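You operate a simulated robot arm through the tools that you are given. There is no shell and no other tool.

You are at the controls of a simulated two-armed robot. One attempt, no reset.

JOB
Flush the nozzle clean in the flushing box.
Fine: guard shut and blue tap open before the red button; tap shut at the end; leave the nozzle in.

The check looks at the end state, three seconds after you hand in, the way a careful person would. Anything else that was tipped, shoved, dropped, spilled or broken makes it a failure.

ROBOT AND FRAMES
Two 7-joint arms with fingered hands on one trunk that stands fixed in place. Base frame: the origin is at the foot of the trunk, x ahead of it, y to its left, z up; the work surface is at about z = 860. Lengths are in mm, angles in rad, forces in N, time in s.
The left shoulder is at [99, 128, 1086], the right one opposite. Payload 5 kg a hand.
The TCP of each hand is the grasp point between the finger pads, 37 mm short of the fingertips. In the tool frame z runs along the fingers and y along their closing line. The gripper opens to 124 mm. The gripper's body begins 43 mm behind the TCP. The gripper is a hand of 3 fingers: y runs from the thumb to the fingers, the wrist lies at [-21, -116, -203] in the tool frame.
Orientation is told as [roll, pitch, yaw] about the base's x, y, z axes, in that order, counted from this pose: with the fingers straight down and the wrist toward the robot, the tool's x, y and z point along [0, 1, 0], [1, 0, 0] and [0, 0, -1] of the base frame.

CONTROLS
- The arms move only by the tool move_arm. It takes "left_series", "right_series" or both (then of equal length, played together; a hand with none holds still); each is a list that holds one entry, the list of rows, each a list of 6 numbers: the turn, a rotation vector about the base's x, y, z in degrees, then the shift along the base's x, y, z in mm. In form: [[[rx, ry, rz, x, y, z], ...]]. A call has 1 to 20 rows; each row is the pose to reach, as a shift and turn from the pose commanded when the call began. Each row takes 0.2 s and may step no farther than 50 mm and 0.15 rad from the row before; otherwise, the whole call is refused. Where a pose cannot be reached the arm comes as near as it can. A force on the tool above 40 N (or 10 N above the force at the start of the call, whichever is more), or a blocked arm, ends the call early, and 0.2 s more pass. In this call time passes only in rows, and 0.2 s behind the last. The reply holds the time, the measured pose of the TCP, the force on the tool along the base axes, the opening and the grip force, in the units named above and with some noise, with the torque about the TCP (base axes, N m) and any sound that the robot's microphone picked up, and new pictures: "show" is both (left out), scene, wrist or none (wrist: the cameras of the hands that moved).
- Cameras (640 x 400 px; columns grow to the right, rows downward): "scene" is now at [251.8, -56.4, 1267]; the picture's right is [-0.61, -0.79, 0.00], its down [-0.29, 0.22, -0.93] and it looks along [0.74, -0.57, -0.36] (base axes); focal length 340 px, centre (320, 200). "left" rides on the left gripper at [-72, -104, -154] in its tool frame; the picture's right is [-0.83, -0.26, 0.49], its down [0.51, -0.72, 0.47] and it looks along [0.23, 0.64, 0.73] (tool axes); focal length 243 px, centre (320, 200). "right" rides on the right gripper at [72, -104, -154] in its tool frame; the picture's right is [-0.83, 0.26, -0.49], its down [-0.51, -0.72, 0.47] and it looks along [-0.23, 0.64, 0.73] (tool axes); focal length 243 px, centre (320, 200). There is no depth. A picture from a camera that has moved, and an enlarged one, comes with that camera's place and axes in the base frame and with its lens.
- slide_trunk(by): slides the trunk up (or, below 0, down) by that many mm; the arms and the scene camera ride with it, the base frame stays. It gives what a move gives, with no picture.
- curl_fingers(index, middle, thumb_bend, thumb_turn, hand): sets how far each is bent, from 0 (flat) to 100 (curled in); at 30 the hand is open as for a grip, at 70 the pads meet at the TCP. One left out holds its place. A second passes; each finger stops where it meets its share of the squeeze, and holds until it gets a number again. It is the only way to open and close the hand. It gives what a move gives, with no picture; readings hold the bend of each and the force on the fingers (four entries, about 0 where the hand has none), thumb and palm. thumb_turn goes from beside the hand (0) to across from the fingers (100), as for a grip.
- head_to(pan, tilt): turns the head with the scene camera to pan (to the left, within 1.396 rad either way) and tilt (down, from -0.506 to 1.204), counted from straight ahead of the robot. It gives what a move gives, and a new picture of the scene camera.
- enlarge(camera, box): a new picture of the part [left, top, right, bottom] of that camera's present view, enlarged. It takes no simulated time.
- close_job(): hands the job in; it is judged then, once.

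Places have to be worked out from the pictures, the camera data and where the tool is seen. Open the grippers and draw the arms clear of the work before you hand the job in, unless the task says otherwise.

The tools are called after "Request:" as a command line: name --argument value ..., lists and objects as JSON in quotes. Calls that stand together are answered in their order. move_arm: Moves the arms, as the interface text tells. Its arguments: {"type":"object","properties":{"left_series":{"type":"array","items":{"type":"array","items":{"type":"array","items":{"type":"number"}}}},"right_series":{"type":"array","items":{"type":"array","items":{"type":"array","items":{"type":"number"}}}},"show":{"type":"string","enum":["both","scene","wrist","none"]}},"required":[]} The other tools are called the same way: slide_trunk (by) slides the trunk up or down; curl_fingers (index, middle, thumb_bend, thumb_turn, hand) moves the fingers one by one; head_to (pan, tilt) turns the head that bears the scene camera; enlarge (camera, box) takes an enlarged picture of a part of a camera's view; close_job () hands the job in.

At the start:

```text
clock: 0.0
left_ee_pos: [647.4, -127.5, 1173.1]
left_orientation: [0.0, -0.001, 0.002]
left_contact_force: [0.3, -0.4, 0.2]
left_torque: [0.02, 0.02, 0.02]
left_opening: 123.6
left_grasp_force: 0.1
left_shape: jaw
left_bend: [30.0, 30.0, 30.0, 98.0]
left_finger forces: [0.1, 0.0, 0.0, 0.0, 0.0, 0.1]
right_ee_pos: [502.6, -668.8, 1201.5]
right_orientation: [-0.001, 0.0, 0.0]
right_contact_force: [0.8, 0.1, -0.5]
right_torque: [0.04, -0.01, 0.01]
right_opening: 123.8
right_grasp_force: 0.1
right_shape: jaw
right_bend: [30.0, 30.0, 30.0, 98.0]
right_finger forces: [0.1, 0.0, 0.1, 0.0, 0.0, 0.0]
trunk travel left (down, up): [-275.0, 288.0]
head pan, tilt: [-0.656, 0.372]
```

scene: 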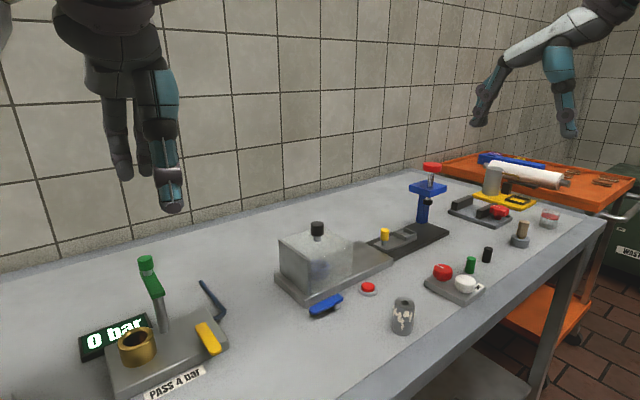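
right: 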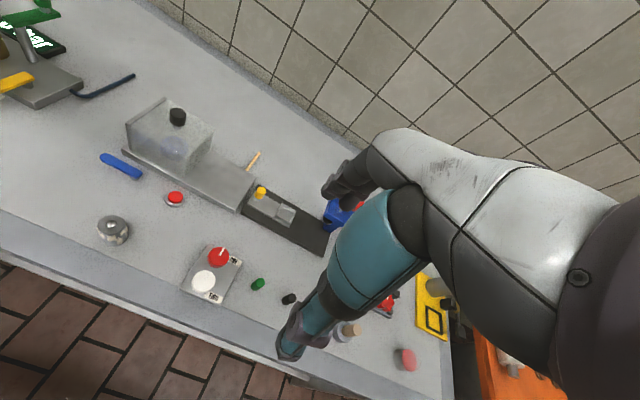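
left: 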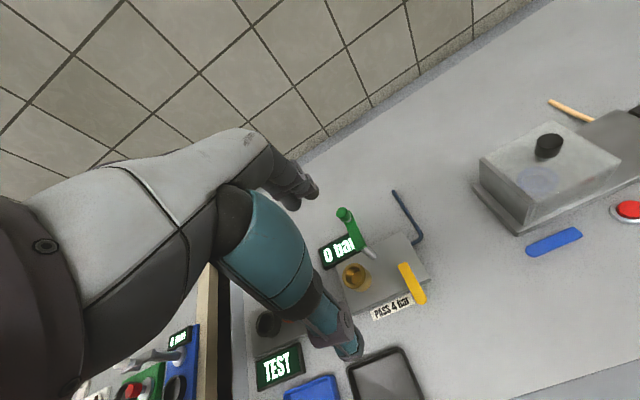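

The scene shows a clear guard with a black knob, a blue lever and a red button near it. I take closer pictures to find the nozzle and see how the box is built.

Request:
enlarge --camera "scene" --box '[240, 200, 440, 340]'

Request:
enlarge --camera "right" --box '[80, 80, 340, 310]'

Request:
enlarge --camera "left" --box '[440, 80, 640, 280]'

Request:
enlarge --camera "scene" --box '[390, 140, 590, 340]'

```text
2.86 times, centred on (340, 270) of scene
camera zoom: at [251.8, -56.4, 1267.0], right [-0.61, -0.79, 0.0], down [-0.29, 0.22, -0.93], along [0.74, -0.57, -0.36], focal length 971 px, centre (263, 0)
```

zoom: 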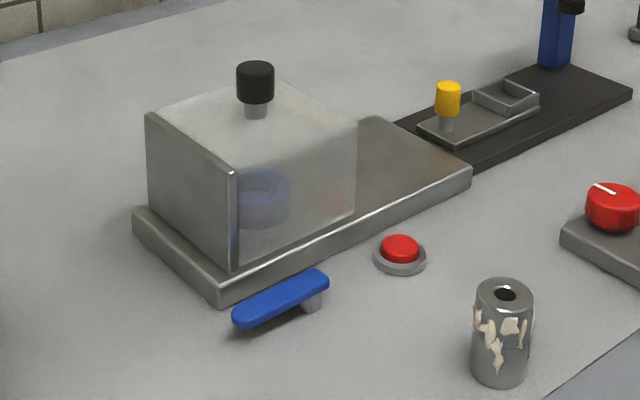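

```text
1.74 times, centred on (210, 195) of right
camera zoom: at [398.1, -597.3, 1357.4], right [0.26, -0.83, 0.49], down [-0.72, -0.51, -0.47], along [0.64, -0.23, -0.73], focal length 422 px, centre (511, 209)
```

zoom: 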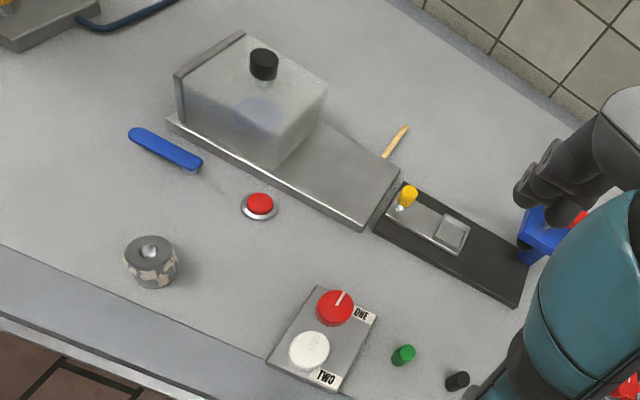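

```text
2.00 times, centred on (540, 180) of left
camera zoom: at [544.0, -200.8, 1325.8], right [-0.26, -0.83, -0.49], down [-0.72, 0.51, -0.47], along [0.64, 0.23, -0.73], focal length 485 px, centre (-120, 240)
```

zoom: 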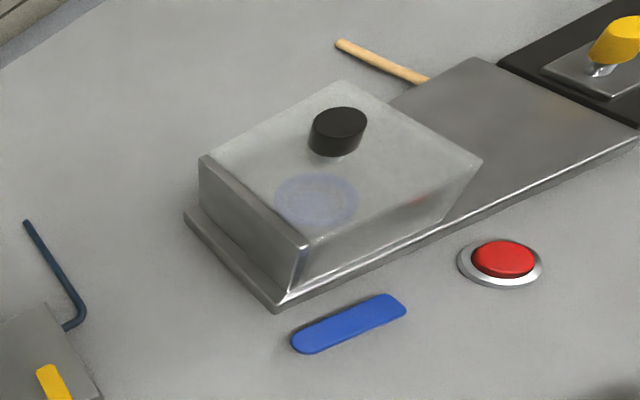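

```text
2.00 times, centred on (490, 240) of scene
camera zoom: at [251.8, -56.4, 1267.0], right [-0.61, -0.79, 0.0], down [-0.29, 0.22, -0.93], along [0.74, -0.57, -0.36], focal length 680 px, centre (-20, 120)
```

zoom: 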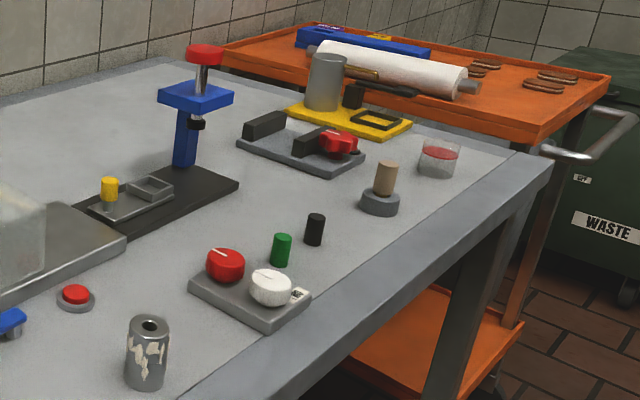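

The job's parts, worked out from the scene view: the dirty nozzle is at about (526, -438), 54 mm tall. The guard covers x 677–768, y -350 to -464, with its knob near (722, -410, 975). The blue lever pivots near (628, -385) and the red button is at (627, -461). I look left next, to see whether the left arm can be parked clear.

Request:
head_to --pan 0.1 --tilt 0.55

```text
clock: 1.1
left_ee_pos: [647.8, -127.5, 1173.2]
left_orientation: [0.0, 0.0, 0.002]
left_contact_force: [0.7, 0.0, 0.5]
left_torque: [0.03, -0.01, -0.02]
left_opening: 124.0
left_grasp_force: 0.1
left_shape: jaw
left_bend: [30.0, 30.0, 30.0, 98.0]
left_finger forces: [0.0, 0.1, 0.1, 0.0, 0.0, 0.0]
right_ee_pos: [502.8, -671.6, 1202.4]
right_orientation: [0.0, -0.002, -0.001]
right_contact_force: [0.0, -0.1, 0.1]
right_torque: [-0.03, 0.03, -0.01]
right_opening: 123.5
right_grasp_force: 0.0
right_shape: jaw
right_bend: [30.0, 30.0, 30.0, 98.0]
right_finger forces: [0.1, 0.0, 0.0, 0.0, 0.1, 0.0]
trunk travel left (down, up): [-275.0, 288.0]
head pan, tilt: [0.099, 0.55]
camera scene: at [267.5, 9.2, 1250.7], right [0.1, -1.0, 0.0], down [-0.52, -0.05, -0.85], along [0.85, 0.08, -0.52], focal length 340 px, centre (320, 200)
```

scene: 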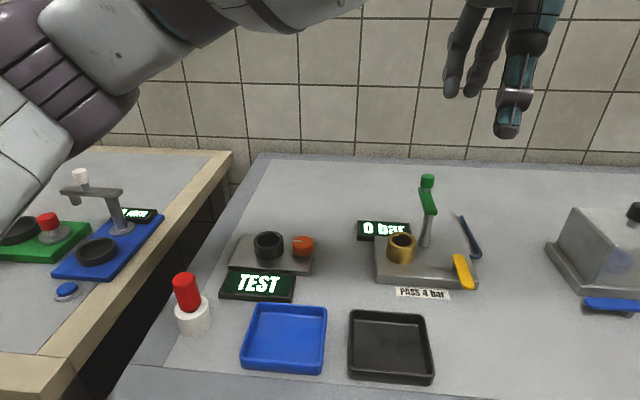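

Everything under the left hand is low, so moving it left at this height is free. I park it 150 mm to the left and turn the head back to the flushing box.

Request:
move_arm --left_series '[[[0, 0, 0, 0, 40, 0], [0, 0, 0, 0, 80, 0], [0, 0, 0, 0, 120, 0], [0, 0, 0, 0, 150, 0]]]' --show "none"

Request:
head_to --pan -0.68 --tilt 0.48

```text
clock: 2.1
left_ee_pos: [646.2, 22.0, 1169.2]
left_orientation: [0.001, 0.0, 0.001]
left_contact_force: [-0.3, 1.1, 0.7]
left_torque: [-0.08, 0.03, 0.0]
left_opening: 123.8
left_grasp_force: 0.1
left_shape: jaw
left_bend: [30.0, 30.0, 30.0, 98.0]
left_finger forces: [0.0, 0.0, 0.1, 0.0, 0.0, 0.1]
right_ee_pos: [503.0, -670.9, 1202.7]
right_orientation: [-0.002, 0.001, -0.001]
right_contact_force: [-0.5, 0.5, 0.2]
right_torque: [-0.02, 0.0, 0.02]
right_opening: 123.7
right_grasp_force: 0.0
right_shape: jaw
right_bend: [30.0, 30.0, 30.0, 98.0]
right_finger forces: [0.0, 0.1, 0.1, 0.0, 0.0, 0.1]
trunk travel left (down, up): [-275.0, 288.0]
head pan, tilt: [0.099, 0.55]
```

```text
clock: 3.2
left_ee_pos: [645.9, 21.7, 1169.2]
left_orientation: [0.003, -0.001, 0.002]
left_contact_force: [-0.1, 0.3, -0.2]
left_torque: [0.0, -0.01, 0.03]
left_opening: 123.6
left_grasp_force: 0.0
left_shape: jaw
left_bend: [30.0, 30.0, 30.0, 98.0]
left_finger forces: [0.0, 0.0, 0.1, 0.0, 0.0, 0.1]
right_ee_pos: [503.1, -671.1, 1202.4]
right_orientation: [0.0, 0.0, 0.001]
right_contact_force: [0.6, 0.8, -0.3]
right_torque: [-0.02, -0.02, -0.01]
right_opening: 123.6
right_grasp_force: 0.0
right_shape: jaw
right_bend: [30.0, 30.0, 30.0, 98.0]
right_finger forces: [0.1, 0.0, 0.0, 0.0, 0.0, 0.0]
trunk travel left (down, up): [-275.0, 288.0]
head pan, tilt: [-0.681, 0.48]
camera scene: at [249.2, -57.3, 1257.0], right [-0.63, -0.78, 0.0], down [-0.36, 0.29, -0.89], along [0.69, -0.56, -0.46], focal length 340 px, centre (320, 200)
```

scene: 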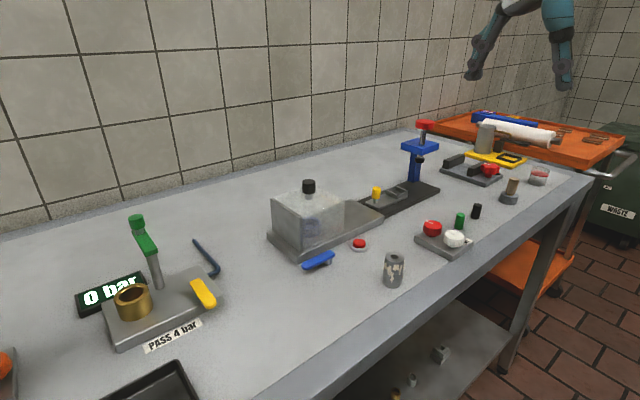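

I take an enlarged look at the box, tap, button and nozzle before moving the right hand.

Request:
enlarge --camera "scene" --box '[255, 170, 415, 290]'

Request:
enlarge --camera "right" --box '[80, 80, 240, 180]'

Request:
enlarge --camera "right" --box '[80, 130, 200, 250]'

```text
3.33 times, centred on (335, 230) of scene
camera zoom: at [249.2, -57.3, 1257.0], right [-0.63, -0.78, 0.0], down [-0.36, 0.29, -0.89], along [0.69, -0.56, -0.46], focal length 1133 px, centre (270, 100)
```

zoom: 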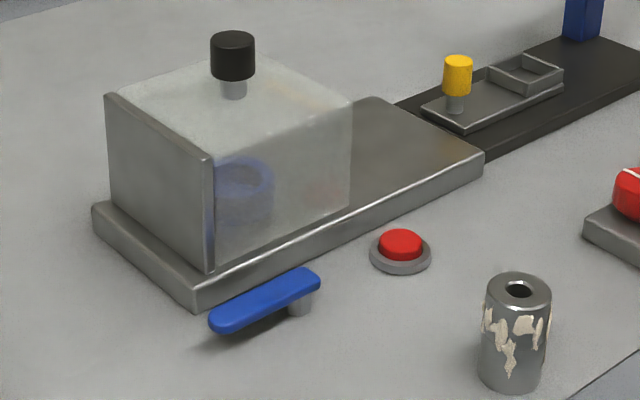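

```text
4.00 times, centred on (160, 130) of right
camera zoom: at [398.1, -597.5, 1357.3], right [0.26, -0.83, 0.49], down [-0.72, -0.51, -0.47], along [0.64, -0.23, -0.73], focal length 970 px, centre (960, 480)
```

zoom: 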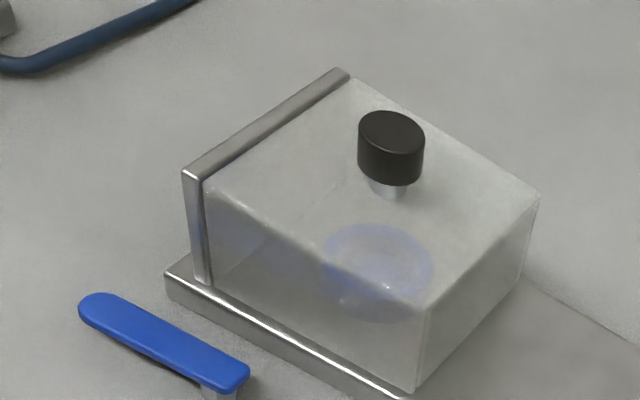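

```text
3.33 times, centred on (140, 190) of right
camera zoom: at [398.1, -597.5, 1357.3], right [0.26, -0.83, 0.49], down [-0.72, -0.51, -0.47], along [0.64, -0.23, -0.73], focal length 809 px, centre (920, 233)
```

zoom: 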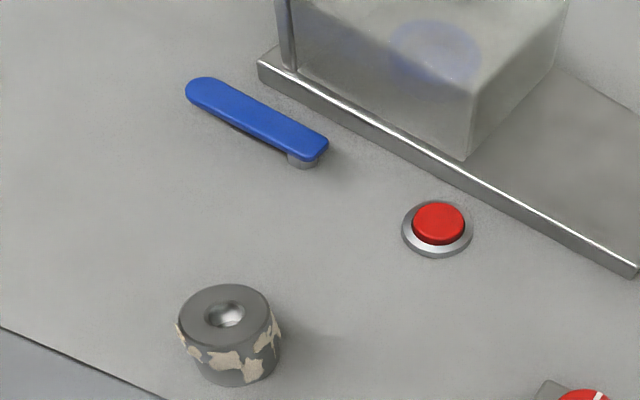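

The knob top triangulates to about (717, -410, 992), and the guard top is at about z 953. I carry the right hand high over to the knob, then lower to z ≈ 1080.

Request:
move_arm --right_series '[[[0, 0, 0, 27, 33, 0], [0, 0, 0, 54, 66, 0], [0, 0, 0, 81, 99, 0], [0, 0, 0, 108, 132, 0], [0, 0, 0, 135, 165, 0], [0, 0, 0, 162, 198, 0], [0, 0, 0, 189, 231, 0], [0, 0, 0, 214, 261, 0], [0, 0, 0, 214, 261, -40], [0, 0, 0, 214, 261, -80], [0, 0, 0, 214, 261, -120]]]' --show "both"

```text
clock: 5.6
left_ee_pos: [647.0, 20.1, 1169.3]
left_orientation: [0.0, 0.001, 0.002]
left_contact_force: [-0.4, -0.6, -0.1]
left_torque: [0.01, 0.01, -0.02]
left_opening: 123.6
left_grasp_force: 0.1
left_shape: jaw
left_bend: [30.0, 30.0, 30.0, 98.0]
left_finger forces: [0.0, 0.0, 0.0, 0.0, 0.0, 0.1]
right_ee_pos: [714.7, -411.4, 1080.7]
right_orientation: [0.002, 0.001, -0.001]
right_contact_force: [0.8, 0.3, 0.2]
right_torque: [0.03, 0.0, -0.01]
right_opening: 123.6
right_grasp_force: 0.0
right_shape: jaw
right_bend: [30.0, 30.0, 30.0, 98.0]
right_finger forces: [0.1, 0.1, 0.0, 0.0, 0.1, 0.1]
trunk travel left (down, up): [-275.0, 288.0]
head pan, tilt: [-0.681, 0.48]
camera scene: at [249.8, -58.0, 1256.8], right [-0.63, -0.78, 0.0], down [-0.36, 0.29, -0.89], along [0.69, -0.56, -0.46], focal length 340 px, centre (320, 200)
camera right: at [609.8, -338.4, 1236.5], right [0.26, -0.83, 0.49], down [-0.72, -0.51, -0.47], along [0.64, -0.23, -0.73], focal length 243 px, centre (320, 200)
```

scene: 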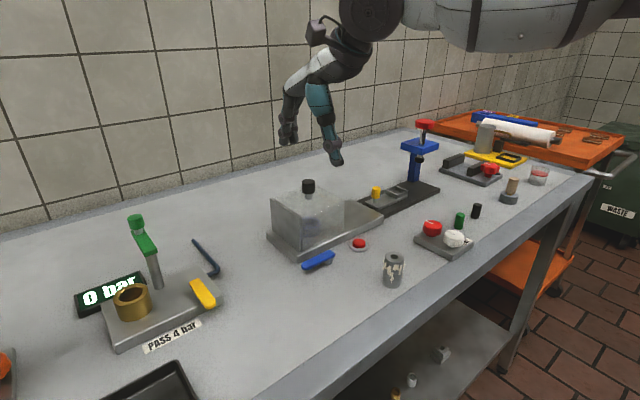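
right: 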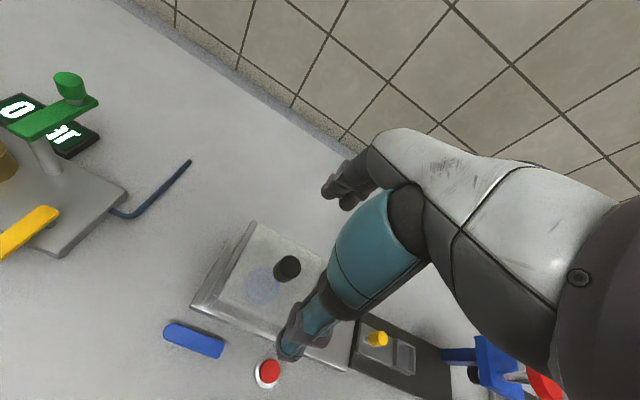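

The knob reads (719, -409) from the wrist camera, right under the TCP. I lower to z ≈ 1002 so the fingertips stay about 10 mm above the guard top.

Request:
move_arm --right_series '[[[0, 0, 0, 2, 1, -30], [0, 0, 0, 4, 1, -60], [0, 0, 0, 4, 1, -78]]]' --show "both"

```text
clock: 6.4
left_ee_pos: [645.3, 22.2, 1170.1]
left_orientation: [-0.002, -0.001, 0.001]
left_contact_force: [0.8, -0.4, 0.5]
left_torque: [0.0, 0.01, 0.02]
left_opening: 123.7
left_grasp_force: 0.1
left_shape: jaw
left_bend: [30.0, 30.0, 30.0, 98.0]
left_finger forces: [0.0, 0.0, 0.0, 0.1, 0.0, 0.0]
right_ee_pos: [721.8, -409.0, 1004.6]
right_orientation: [0.0, -0.001, -0.001]
right_contact_force: [-0.3, 0.9, -1.3]
right_torque: [0.0, 0.03, 0.02]
right_opening: 123.7
right_grasp_force: 0.0
right_shape: jaw
right_bend: [30.0, 30.0, 30.0, 98.0]
right_finger forces: [0.0, 0.1, 0.0, 0.0, 0.0, 0.0]
trunk travel left (down, up): [-275.0, 288.0]
head pan, tilt: [-0.681, 0.48]
camera scene: at [249.1, -57.1, 1257.0], right [-0.63, -0.78, 0.0], down [-0.36, 0.29, -0.89], along [0.69, -0.56, -0.46], focal length 340 px, centre (320, 200)
camera right: at [616.6, -335.8, 1159.2], right [0.26, -0.83, 0.49], down [-0.72, -0.51, -0.47], along [0.64, -0.23, -0.73], focal length 243 px, centre (320, 200)
```

scene: 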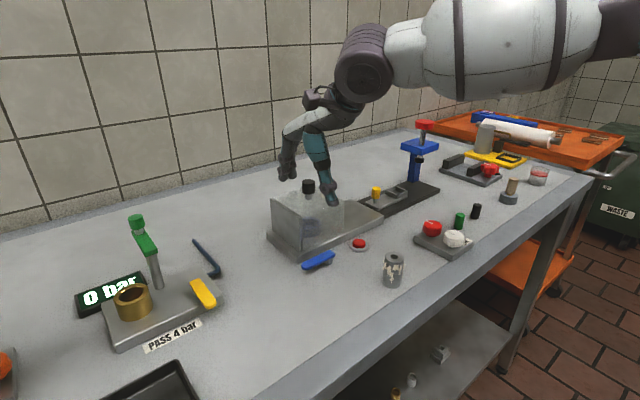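
right: 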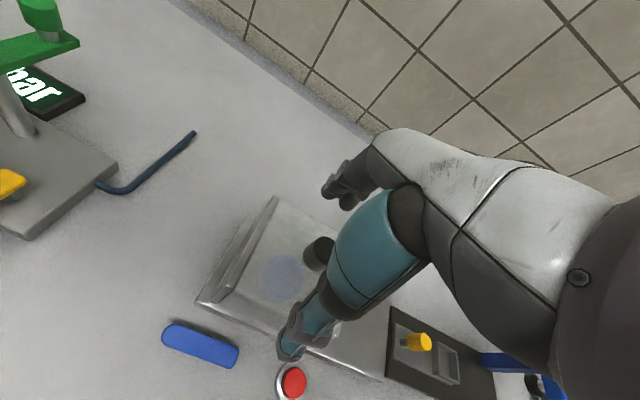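

The fingers straddle the knob with no contact. I close partly, to a bend of 55, to see where each finger meets it.

Request:
curl_fingers --hand "right" --index 54 --middle 54 --thumb_bend 54

Request:
enlarge --camera "scene" --box '[255, 90, 415, 290]'

Request:
enlarge --camera "right" --box '[180, 120, 460, 400]'

```text
clock: 7.4
left_ee_pos: [647.0, 21.5, 1169.8]
left_orientation: [0.0, 0.0, 0.001]
left_contact_force: [-0.4, 0.2, 0.2]
left_torque: [0.02, -0.01, 0.03]
left_opening: 123.7
left_grasp_force: 0.0
left_shape: jaw
left_bend: [30.0, 30.0, 30.0, 98.0]
left_finger forces: [0.0, 0.0, 0.1, 0.1, 0.0, 0.0]
right_ee_pos: [722.3, -409.9, 1005.1]
right_orientation: [0.001, 0.0, -0.001]
right_contact_force: [0.2, -0.5, 0.4]
right_torque: [0.04, -0.03, 0.02]
right_opening: 56.1
right_grasp_force: 0.0
right_shape: fingers
right_bend: [54.0, 54.0, 54.0, 98.0]
right_finger forces: [0.0, 0.0, 0.1, 0.1, 0.0, 0.1]
trunk travel left (down, up): [-275.0, 288.0]
head pan, tilt: [-0.681, 0.48]
```

```text
2.00 times, centred on (335, 190) of scene
camera zoom: at [249.1, -57.2, 1257.0], right [-0.63, -0.78, 0.0], down [-0.36, 0.29, -0.89], along [0.69, -0.56, -0.46], focal length 680 px, centre (290, 220)
```

zoom: 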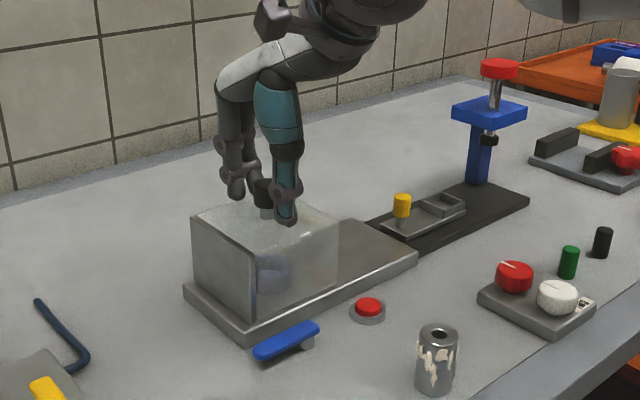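

```text
1.43 times, centred on (320, 260) of right
camera zoom: at [616.5, -335.8, 1159.3], right [0.26, -0.83, 0.49], down [-0.72, -0.51, -0.47], along [0.64, -0.23, -0.73], focal length 347 px, centre (320, 114)
```

zoom: 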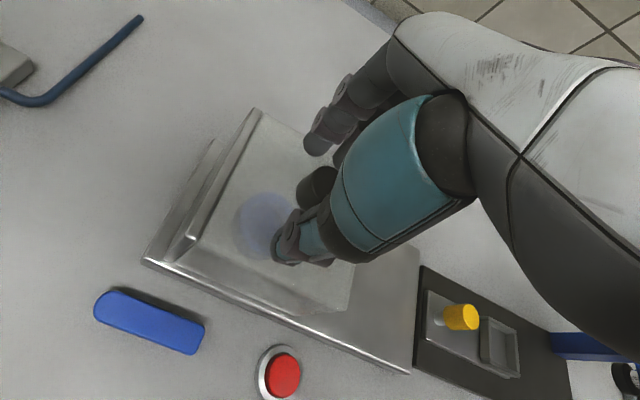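

Opening is 56 mm with the knob between thumb and fingers, and still no contact. I close onto it.

Request:
curl_fingers --hand "right" --index 67 --middle 67 --thumb_bend 67

Request:
enlarge --camera "scene" --box '[255, 130, 375, 270]'

```text
clock: 8.4
left_ee_pos: [645.8, 21.6, 1170.0]
left_orientation: [-0.001, 0.001, 0.001]
left_contact_force: [-0.3, -0.2, 0.2]
left_torque: [0.0, -0.02, -0.03]
left_opening: 123.9
left_grasp_force: 0.1
left_shape: jaw
left_bend: [30.0, 30.0, 30.0, 98.0]
left_finger forces: [0.1, 0.1, 0.0, 0.0, 0.0, 0.0]
right_ee_pos: [720.9, -408.9, 1005.2]
right_orientation: [-0.001, -0.001, 0.0]
right_contact_force: [-1.1, 0.3, -0.5]
right_torque: [-0.02, 0.02, 0.0]
right_opening: 23.4
right_grasp_force: 3.2
right_shape: fingers
right_bend: [65.0, 66.0, 64.0, 97.0]
right_finger forces: [1.8, 0.5, 0.1, 0.1, 3.2, 0.0]
trunk travel left (down, up): [-275.0, 288.0]
head pan, tilt: [-0.681, 0.48]
```

```text
2.86 times, centred on (315, 200) of scene
camera zoom: at [249.1, -57.2, 1257.0], right [-0.63, -0.78, 0.0], down [-0.36, 0.29, -0.89], along [0.69, -0.56, -0.46], focal length 971 px, centre (334, 200)
```

zoom: 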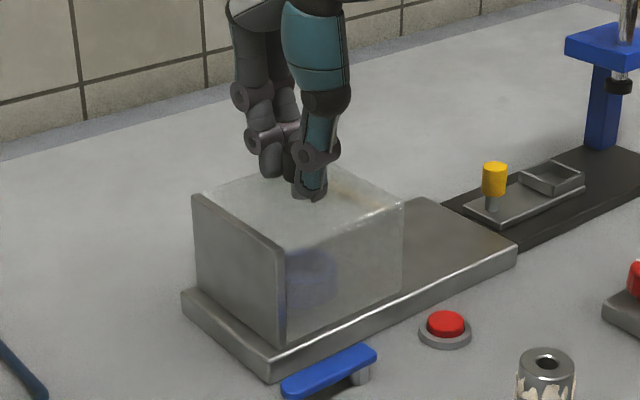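

The knob is held lightly at 3 N. I squeeze a bit more and then draw the guard 20 mm toward -y as a test.

Request:
curl_fingers --hand "right" --index 74 --middle 74 --thumb_bend 74

Request:
move_arm --right_series '[[[0, 0, 0, 0, -7, 0], [0, 0, 0, 0, -14, 0], [0, 0, 0, 0, -20, 0]]]' --show "both"

```text
clock: 9.4
left_ee_pos: [647.8, 20.8, 1167.5]
left_orientation: [0.001, 0.001, 0.002]
left_contact_force: [0.5, 0.8, 0.1]
left_torque: [-0.02, 0.01, 0.0]
left_opening: 123.7
left_grasp_force: 0.2
left_shape: jaw
left_bend: [30.0, 30.0, 30.0, 98.0]
left_finger forces: [0.1, 0.0, 0.0, 0.0, 0.1, 0.1]
right_ee_pos: [721.9, -410.5, 1002.6]
right_orientation: [-0.002, 0.002, -0.001]
right_contact_force: [2.2, 0.3, -8.5]
right_torque: [0.02, 0.12, 0.16]
right_opening: 20.5
right_grasp_force: 17.5
right_shape: fingers
right_bend: [72.0, 72.0, 66.0, 97.0]
right_finger forces: [10.2, 8.7, 0.0, 0.0, 15.3, 0.1]
trunk travel left (down, up): [-275.0, 288.0]
head pan, tilt: [-0.681, 0.48]
```

```text
clock: 10.2
left_ee_pos: [646.7, 20.5, 1168.7]
left_orientation: [0.001, 0.001, 0.004]
left_contact_force: [-0.1, 0.7, -0.1]
left_torque: [-0.02, 0.02, 0.0]
left_opening: 123.8
left_grasp_force: 0.2
left_shape: jaw
left_bend: [30.0, 30.0, 30.0, 98.0]
left_finger forces: [0.0, 0.0, 0.0, 0.0, 0.0, 0.1]
right_ee_pos: [721.3, -430.6, 1003.7]
right_orientation: [0.0, 0.001, 0.002]
right_contact_force: [6.3, 0.6, -11.5]
right_torque: [0.03, -0.03, 0.18]
right_opening: 20.7
right_grasp_force: 17.6
right_shape: fingers
right_bend: [72.0, 72.0, 66.0, 97.0]
right_finger forces: [12.0, 9.7, 0.0, 0.1, 12.6, 0.0]
trunk travel left (down, up): [-275.0, 288.0]
head pan, tilt: [-0.681, 0.48]
camera scene: at [251.1, -57.8, 1256.5], right [-0.63, -0.78, 0.0], down [-0.36, 0.29, -0.89], along [0.69, -0.56, -0.46], focal length 340 px, centre (320, 200)
camera right: at [617.1, -356.7, 1158.5], right [0.26, -0.83, 0.49], down [-0.72, -0.51, -0.47], along [0.64, -0.23, -0.73], focal length 243 px, centre (320, 200)
```

scene: 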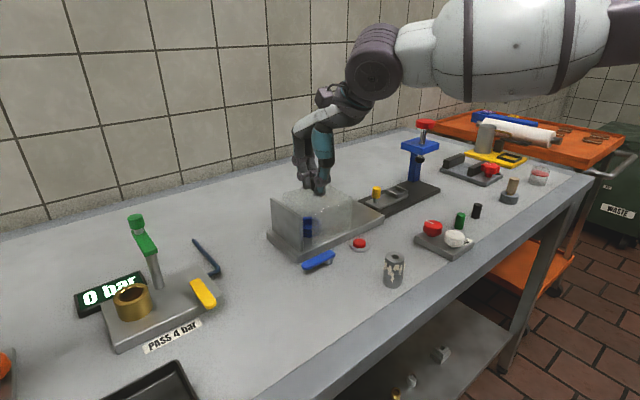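
right: 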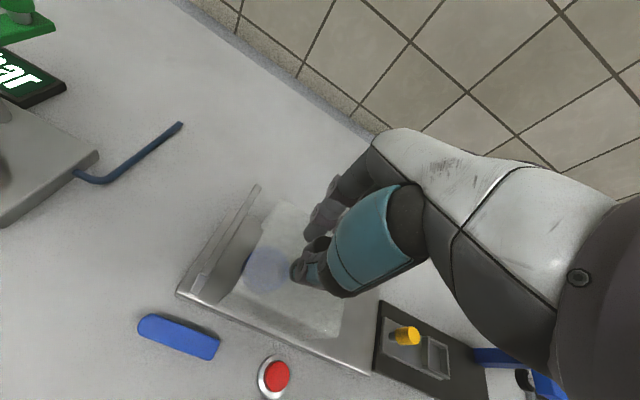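

The guard slides freely, and a gap has opened at the end plate. I keep drawing it toward -y, watching for the stop.

Request:
move_arm --right_series '[[[0, 0, 0, 0, -12, 0], [0, 0, 0, 0, -24, 0], [0, 0, 0, 0, -36, 0], [0, 0, 0, 0, -48, 0], [0, 0, 0, 0, -60, 0], [0, 0, 0, 0, -70, 0], [0, 0, 0, 0, -78, 0], [0, 0, 0, 0, -85, 0]]]' --show "both"

```text
clock: 12.0
left_ee_pos: [647.7, 21.2, 1169.2]
left_orientation: [-0.001, 0.001, 0.002]
left_contact_force: [-0.2, -0.5, -0.2]
left_torque: [-0.01, 0.03, 0.01]
left_opening: 124.0
left_grasp_force: 0.0
left_shape: jaw
left_bend: [30.0, 30.0, 30.0, 98.0]
left_finger forces: [0.0, 0.0, 0.0, 0.0, 0.1, 0.0]
right_ee_pos: [721.4, -514.1, 1002.8]
right_orientation: [0.003, 0.003, 0.0]
right_contact_force: [8.6, 1.4, -8.7]
right_torque: [0.04, -0.1, 0.12]
right_opening: 20.5
right_grasp_force: 17.6
right_shape: fingers
right_bend: [72.0, 72.0, 67.0, 97.0]
right_finger forces: [12.7, 10.6, 0.1, 0.1, 12.2, 0.1]
trunk travel left (down, up): [-275.0, 288.0]
head pan, tilt: [-0.681, 0.48]
camera scene: at [251.0, -57.9, 1256.5], right [-0.63, -0.78, 0.0], down [-0.36, 0.29, -0.89], along [0.69, -0.56, -0.46], focal length 340 px, centre (320, 200)
camera right: at [616.8, -440.6, 1158.4], right [0.26, -0.83, 0.49], down [-0.72, -0.51, -0.47], along [0.64, -0.23, -0.73], focal length 243 px, centre (320, 200)
```

scene: 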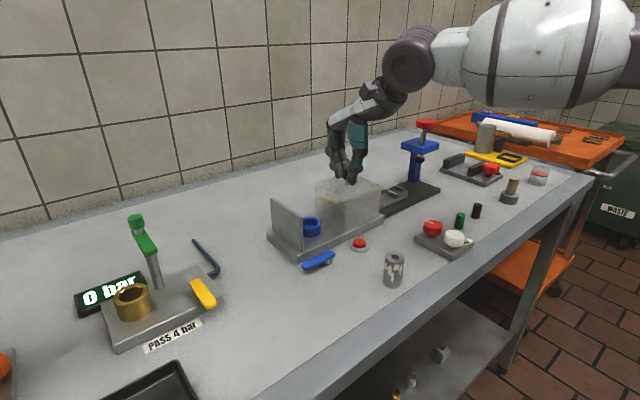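
right: 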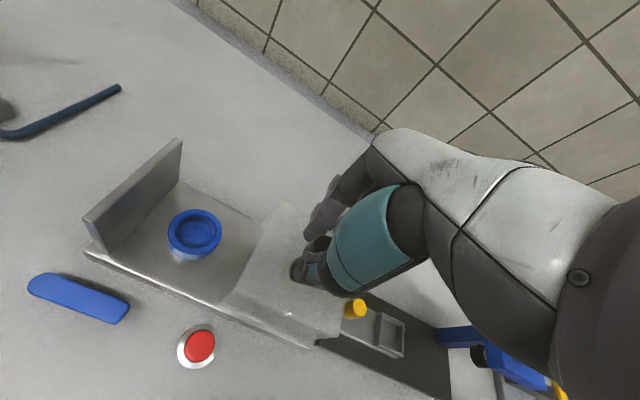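

The blue cup is now uncovered. I nudge the guard the last few millimetres to find its end stop.

Request:
move_arm --right_series '[[[0, 0, 0, 0, -4, 0], [0, 0, 0, 0, -8, 0], [0, 0, 0, 0, -12, 0]]]' --show "wrist"

Request:
enlarge --camera "scene" --box '[255, 150, 415, 290]'

Request:
enlarge --camera "right" --box '[60, 120, 360, 360]'

```text
clock: 12.8
left_ee_pos: [646.8, 24.4, 1168.6]
left_orientation: [-0.003, 0.002, 0.001]
left_contact_force: [0.0, -0.9, -0.3]
left_torque: [0.03, 0.02, 0.0]
left_opening: 123.9
left_grasp_force: 0.1
left_shape: jaw
left_bend: [30.0, 30.0, 30.0, 98.0]
left_finger forces: [0.0, 0.0, 0.1, 0.0, 0.0, 0.0]
right_ee_pos: [720.8, -523.0, 1005.4]
right_orientation: [0.001, 0.001, 0.0]
right_contact_force: [-0.7, 25.0, -11.1]
right_torque: [0.57, -0.03, 0.12]
right_opening: 22.9
right_grasp_force: 16.0
right_shape: fingers
right_bend: [72.0, 74.0, 67.0, 94.0]
right_finger forces: [16.1, 0.7, 0.1, 0.1, 14.5, 0.1]
trunk travel left (down, up): [-275.0, 288.0]
head pan, tilt: [-0.681, 0.48]
camera right: at [616.6, -448.9, 1159.7], right [0.26, -0.83, 0.49], down [-0.72, -0.51, -0.47], along [0.64, -0.23, -0.73], focal length 243 px, centre (320, 200)
```

right: 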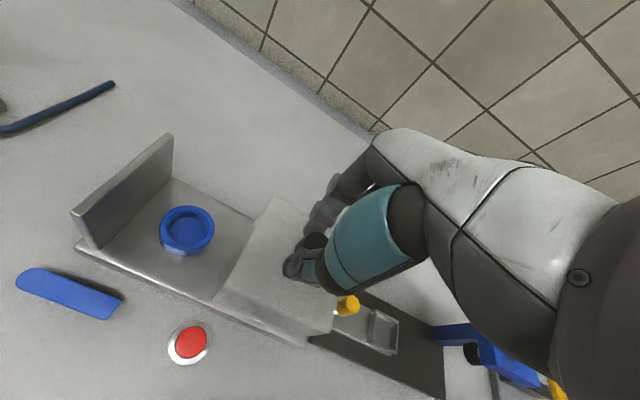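

```text
2.86 times, centred on (335, 220) of scene
camera zoom: at [250.2, -54.5, 1256.9], right [-0.63, -0.78, 0.0], down [-0.36, 0.29, -0.89], along [0.69, -0.56, -0.46], focal length 971 px, centre (277, 143)
```

zoom: 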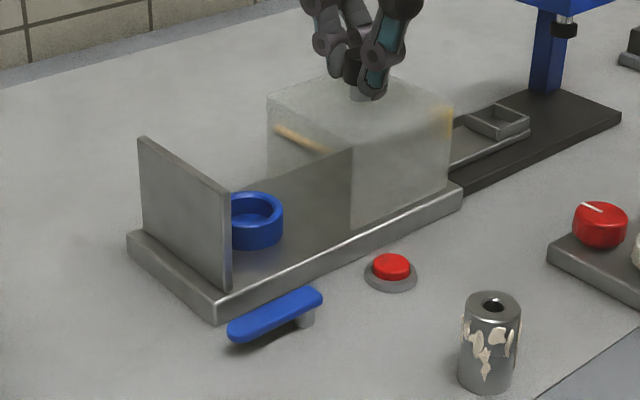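

```text
1.67 times, centred on (210, 240) of right
camera zoom: at [616.6, -448.9, 1159.7], right [0.26, -0.83, 0.49], down [-0.72, -0.51, -0.47], along [0.64, -0.23, -0.73], focal length 404 px, centre (503, 133)
```

zoom: 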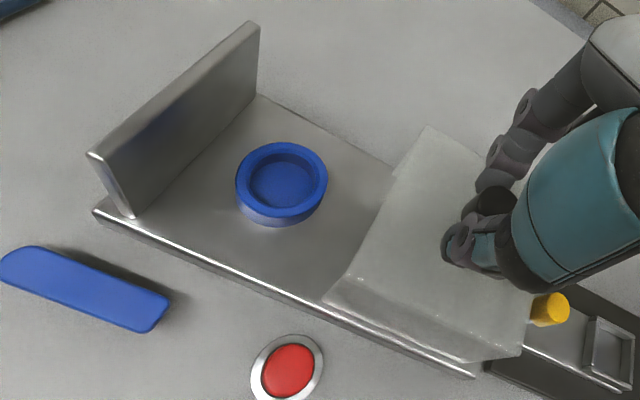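

The guard reached its stop at y travel ≈ -111 mm (25 N), with about 28 mm still clear of the yellow peg. I ease back 4 mm and open the fingers.

Request:
move_arm --right_series '[[[0, 0, 0, 0, 4, 0]]]' --show "none"

Request:
curl_fingers --hand "right" --index 45 --middle 45 --thumb_bend 45 --thumb_turn 98

Request:
move_arm --right_series '[[[0, 0, 0, 0, 0, 25], [0, 0, 0, 0, 0, 50], [0, 0, 0, 0, 0, 90]]]' --show "both"

```text
clock: 13.2
left_ee_pos: [646.0, 22.2, 1168.2]
left_orientation: [-0.001, 0.0, 0.001]
left_contact_force: [0.6, 0.7, -0.4]
left_torque: [0.02, 0.03, 0.0]
left_opening: 123.7
left_grasp_force: 0.1
left_shape: jaw
left_bend: [30.0, 30.0, 30.0, 98.0]
left_finger forces: [0.0, 0.0, 0.1, 0.0, 0.0, 0.0]
right_ee_pos: [722.7, -521.3, 1004.0]
right_orientation: [-0.001, 0.003, -0.001]
right_contact_force: [-2.9, 13.4, -9.6]
right_torque: [0.3, 0.12, 0.11]
right_opening: 23.1
right_grasp_force: 15.5
right_shape: fingers
right_bend: [72.0, 74.0, 66.0, 94.0]
right_finger forces: [13.0, 2.2, 0.0, 0.0, 15.7, 0.0]
trunk travel left (down, up): [-275.0, 288.0]
head pan, tilt: [-0.681, 0.48]
```

```text
clock: 14.2
left_ee_pos: [645.5, 20.6, 1169.7]
left_orientation: [0.0, 0.0, 0.001]
left_contact_force: [-0.5, -0.1, 1.0]
left_torque: [0.06, 0.01, -0.01]
left_opening: 123.7
left_grasp_force: 0.3
left_shape: jaw
left_bend: [30.0, 30.0, 30.0, 98.0]
left_finger forces: [0.1, 0.0, 0.0, 0.0, 0.0, 0.0]
right_ee_pos: [720.3, -520.5, 1005.1]
right_orientation: [-0.001, -0.001, 0.0]
right_contact_force: [-0.1, -0.7, 0.3]
right_torque: [0.04, -0.01, -0.01]
right_opening: 82.7
right_grasp_force: 0.1
right_shape: fingers
right_bend: [45.0, 45.0, 45.0, 97.0]
right_finger forces: [0.0, 0.0, 0.0, 0.0, 0.0, 0.0]
trunk travel left (down, up): [-275.0, 288.0]
head pan, tilt: [-0.681, 0.48]
```

```text
clock: 15.0
left_ee_pos: [644.9, 23.2, 1169.9]
left_orientation: [-0.002, -0.001, 0.002]
left_contact_force: [0.2, -0.1, -0.4]
left_torque: [-0.01, -0.01, 0.01]
left_opening: 123.8
left_grasp_force: 0.0
left_shape: jaw
left_bend: [30.0, 30.0, 30.0, 98.0]
left_finger forces: [0.1, 0.0, 0.0, 0.0, 0.0, 0.0]
right_ee_pos: [719.0, -520.9, 1097.0]
right_orientation: [0.0, 0.001, 0.0]
right_contact_force: [-0.6, 0.1, 0.2]
right_torque: [-0.01, -0.03, 0.01]
right_opening: 82.7
right_grasp_force: 0.1
right_shape: fingers
right_bend: [45.0, 45.0, 45.0, 97.0]
right_finger forces: [0.1, 0.1, 0.0, 0.0, 0.1, 0.0]
trunk travel left (down, up): [-275.0, 288.0]
head pan, tilt: [-0.681, 0.48]
camera scene: at [248.3, -56.0, 1257.3], right [-0.63, -0.78, 0.0], down [-0.36, 0.29, -0.89], along [0.69, -0.56, -0.46], focal length 340 px, centre (320, 200)
camera right: at [613.9, -447.5, 1250.9], right [0.26, -0.83, 0.49], down [-0.72, -0.51, -0.47], along [0.64, -0.23, -0.73], focal length 243 px, centre (320, 200)
```

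scene: 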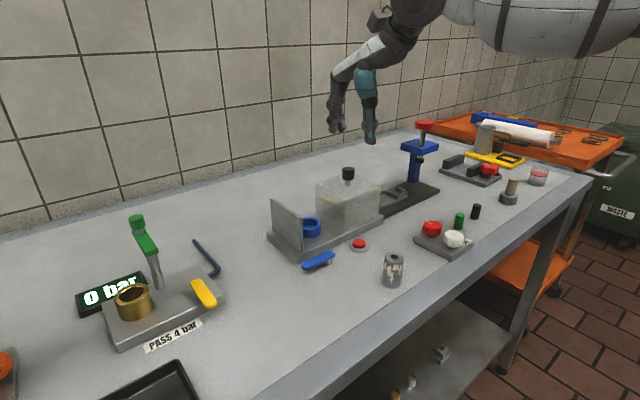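
right: 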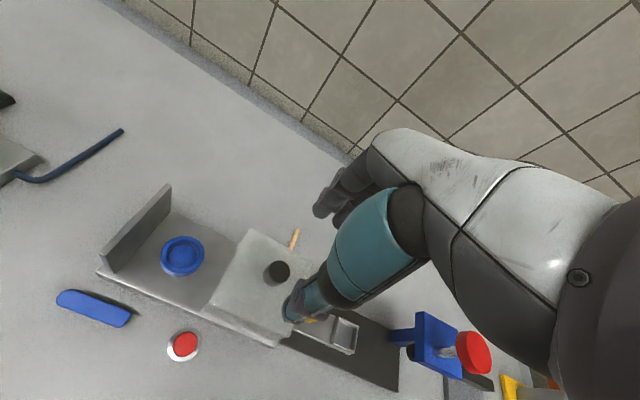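

The guard stays open and the hand is clear. I take precise enlarged views of the cup and nozzle for measurement.

Request:
enlarge --camera "scene" --box '[260, 190, 340, 260]'

Request:
enlarge --camera "right" --box '[80, 180, 240, 300]'

Request:
enlarge --camera "scene" --box '[350, 235, 430, 305]'

```text
5.71 times, centred on (300, 225) of scene
camera zoom: at [248.3, -56.0, 1257.3], right [-0.63, -0.78, 0.0], down [-0.36, 0.29, -0.89], along [0.69, -0.56, -0.46], focal length 1942 px, centre (434, 57)
```

zoom: 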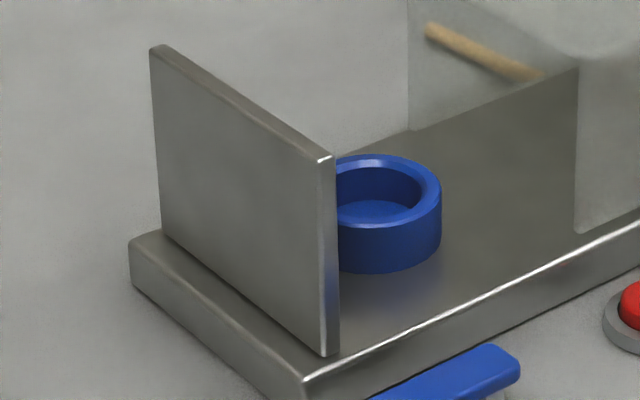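

```text
3.33 times, centred on (160, 240) of right
camera zoom: at [613.9, -447.5, 1250.9], right [0.26, -0.83, 0.49], down [-0.72, -0.51, -0.47], along [0.64, -0.23, -0.73], focal length 809 px, centre (853, 67)
```

zoom: 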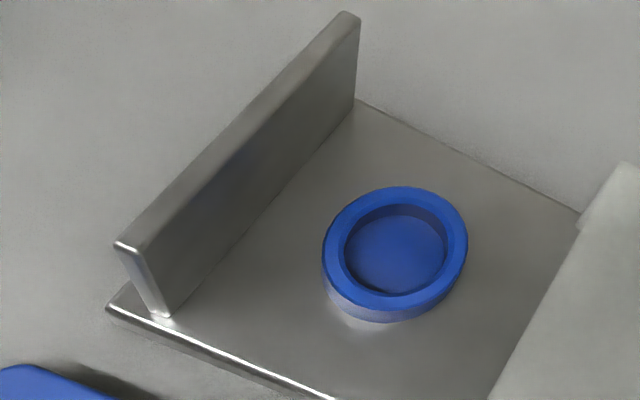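

```text
5.71 times, centred on (390, 270) of scene
camera zoom: at [248.3, -56.0, 1257.3], right [-0.63, -0.78, 0.0], down [-0.36, 0.29, -0.89], along [0.69, -0.56, -0.46], focal length 1942 px, centre (-80, -200)
```

zoom: 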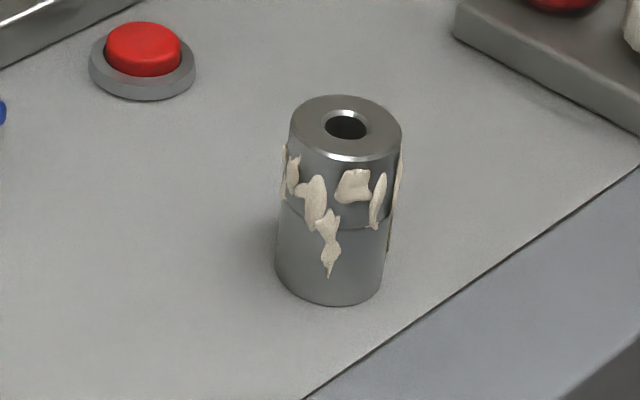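

The cup is about 50 mm outside and 35 mm inside, near (721, -408), with its top at z ≈ 894. The nozzle is 32 mm wide and 54 mm tall at about (525, -437). I move over the nozzle and come partway down.

Request:
move_arm --right_series '[[[0, 0, 0, -39, 17, 0], [0, 0, 0, -78, 34, 0], [0, 0, 0, -117, 51, 0], [0, 0, 0, -156, 68, 0], [0, 0, 0, -194, 84, 0], [0, 0, 0, -194, 84, -40], [0, 0, 0, -194, 84, -80], [0, 0, 0, -194, 84, -100]]]' --show "both"

```text
clock: 16.8
left_ee_pos: [646.2, 21.4, 1169.2]
left_orientation: [0.0, -0.001, 0.002]
left_contact_force: [-0.1, 0.4, 0.0]
left_torque: [0.01, 0.01, 0.0]
left_opening: 123.5
left_grasp_force: 0.0
left_shape: jaw
left_bend: [30.0, 30.0, 30.0, 98.0]
left_finger forces: [0.0, 0.0, 0.0, 0.0, 0.1, 0.1]
right_ee_pos: [528.1, -436.6, 996.2]
right_orientation: [0.001, 0.0, 0.002]
right_contact_force: [0.4, 0.5, -0.4]
right_torque: [0.03, -0.04, -0.01]
right_opening: 83.0
right_grasp_force: 0.0
right_shape: fingers
right_bend: [45.0, 45.0, 45.0, 97.0]
right_finger forces: [0.1, 0.0, 0.0, 0.0, 0.1, 0.1]
trunk travel left (down, up): [-275.0, 288.0]
head pan, tilt: [-0.681, 0.48]
camera scene: at [249.0, -57.2, 1257.1], right [-0.63, -0.78, 0.0], down [-0.36, 0.29, -0.89], along [0.69, -0.56, -0.46], focal length 340 px, centre (320, 200)
camera right: at [423.1, -363.5, 1151.1], right [0.26, -0.83, 0.49], down [-0.72, -0.51, -0.47], along [0.64, -0.23, -0.73], focal length 243 px, centre (320, 200)
```

scene: 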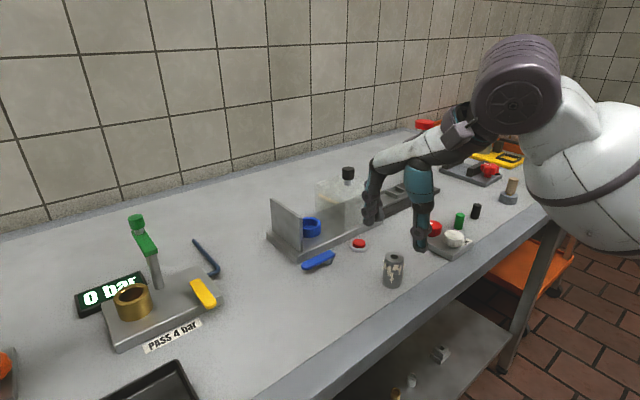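
right: 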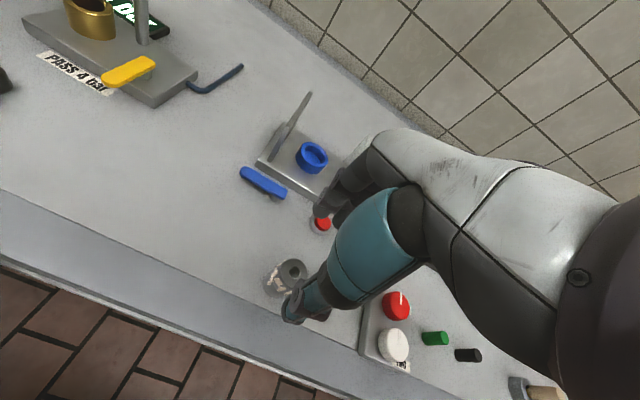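

I check the nozzle position closely in the wrist view before lowering around it.

Request:
enlarge --camera "right" --box '[230, 220, 370, 330]'

Request:
enlarge --camera "scene" --box '[350, 180, 450, 300]'

```text
3.64 times, centred on (300, 275) of right
camera zoom: at [423.1, -363.5, 1151.1], right [0.26, -0.83, 0.49], down [-0.72, -0.51, -0.47], along [0.64, -0.23, -0.73], focal length 882 px, centre (393, -73)
```

zoom: 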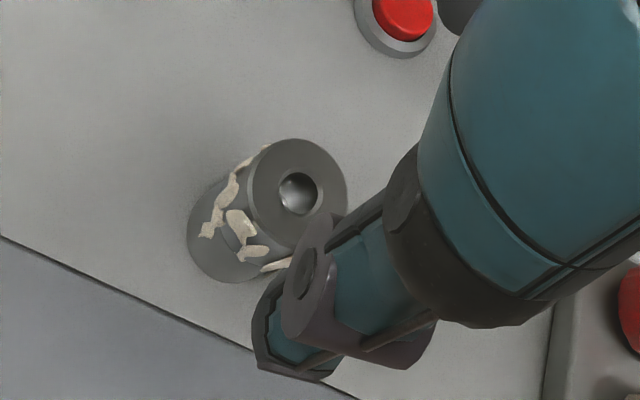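

```text
3.33 times, centred on (400, 240) of scene
camera zoom: at [249.0, -57.2, 1257.1], right [-0.63, -0.78, 0.0], down [-0.36, 0.29, -0.89], along [0.69, -0.56, -0.46], focal length 1133 px, centre (53, 67)
```

zoom: 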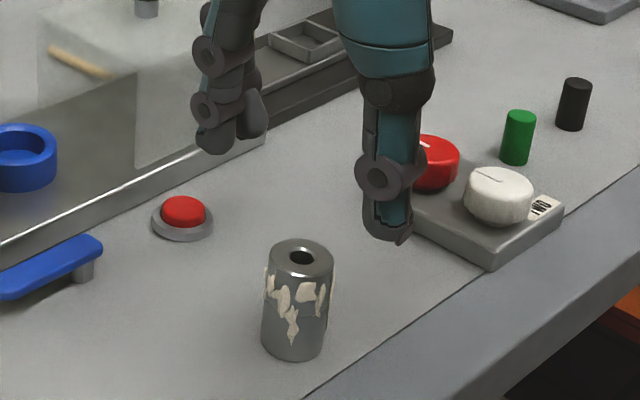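

The nozzle top is at (524, -439), so I correct by (-3, -1). I lower to TCP z ≈ 915, leaving the tips about 18 mm above the bench for later clearance over the cup rim.

Request:
move_arm --right_series '[[[0, 0, 0, -3, -1, -30], [0, 0, 0, -3, -1, -60], [0, 0, 0, -3, -1, -80]]]' --show "both"

Request:
enlarge --camera "scene" --box '[340, 180, 460, 310]'

Request:
enlarge --camera "right" --box '[230, 180, 400, 330]'

```text
clock: 17.6
left_ee_pos: [646.1, 21.1, 1169.2]
left_orientation: [0.0, -0.001, 0.002]
left_contact_force: [0.1, -0.5, -0.8]
left_torque: [-0.01, -0.01, -0.02]
left_opening: 123.7
left_grasp_force: 0.0
left_shape: jaw
left_bend: [30.0, 30.0, 30.0, 98.0]
left_finger forces: [0.1, 0.1, 0.1, 0.1, 0.0, 0.0]
right_ee_pos: [526.1, -439.5, 913.9]
right_orientation: [-0.001, -0.001, 0.0]
right_contact_force: [-0.1, -1.5, 0.7]
right_torque: [0.01, 0.0, 0.01]
right_opening: 83.1
right_grasp_force: 0.0
right_shape: fingers
right_bend: [45.0, 45.0, 45.0, 97.0]
right_finger forces: [0.0, 0.0, 0.1, 0.0, 0.0, 0.1]
trunk travel left (down, up): [-275.0, 288.0]
head pan, tilt: [-0.681, 0.48]
camera scene: at [249.1, -57.4, 1257.0], right [-0.63, -0.78, 0.0], down [-0.36, 0.29, -0.89], along [0.69, -0.56, -0.46], focal length 340 px, centre (320, 200)
camera right: at [420.4, -365.8, 1069.0], right [0.26, -0.83, 0.49], down [-0.72, -0.51, -0.47], along [0.64, -0.23, -0.73], focal length 243 px, centre (320, 200)
```

scene: 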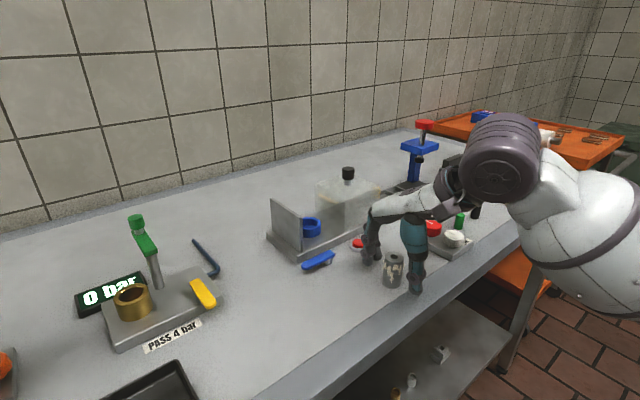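
right: 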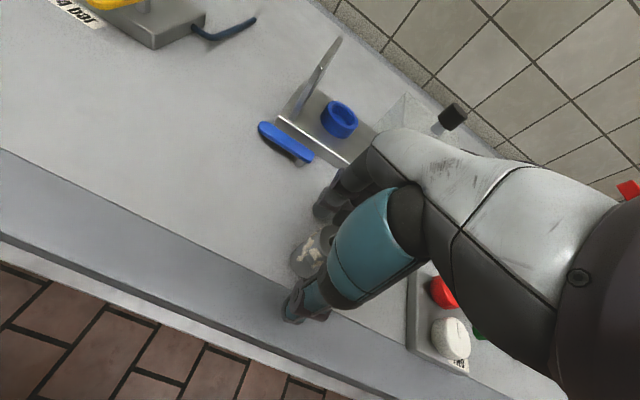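

```text
3.08 times, centred on (400, 245) of scene
camera zoom: at [249.1, -57.4, 1257.0], right [-0.63, -0.78, 0.0], down [-0.36, 0.29, -0.89], along [0.69, -0.56, -0.46], focal length 1046 px, centre (74, 62)
```

zoom: 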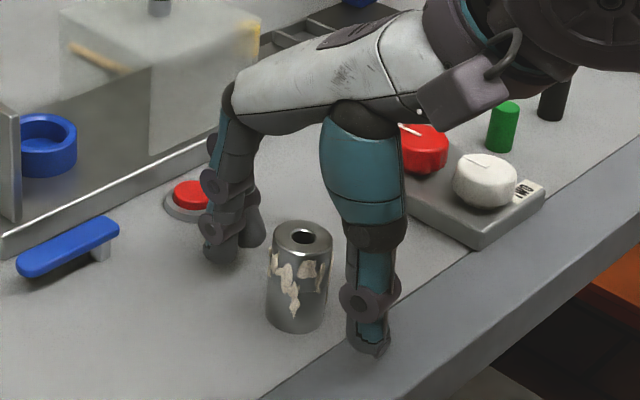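

```text
2.67 times, centred on (315, 255) of right
camera zoom: at [420.4, -365.8, 1069.0], right [0.26, -0.83, 0.49], down [-0.72, -0.51, -0.47], along [0.64, -0.23, -0.73], focal length 647 px, centre (333, 53)
```

zoom: 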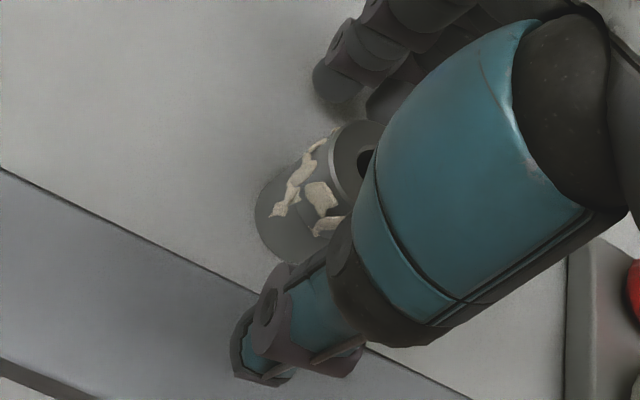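

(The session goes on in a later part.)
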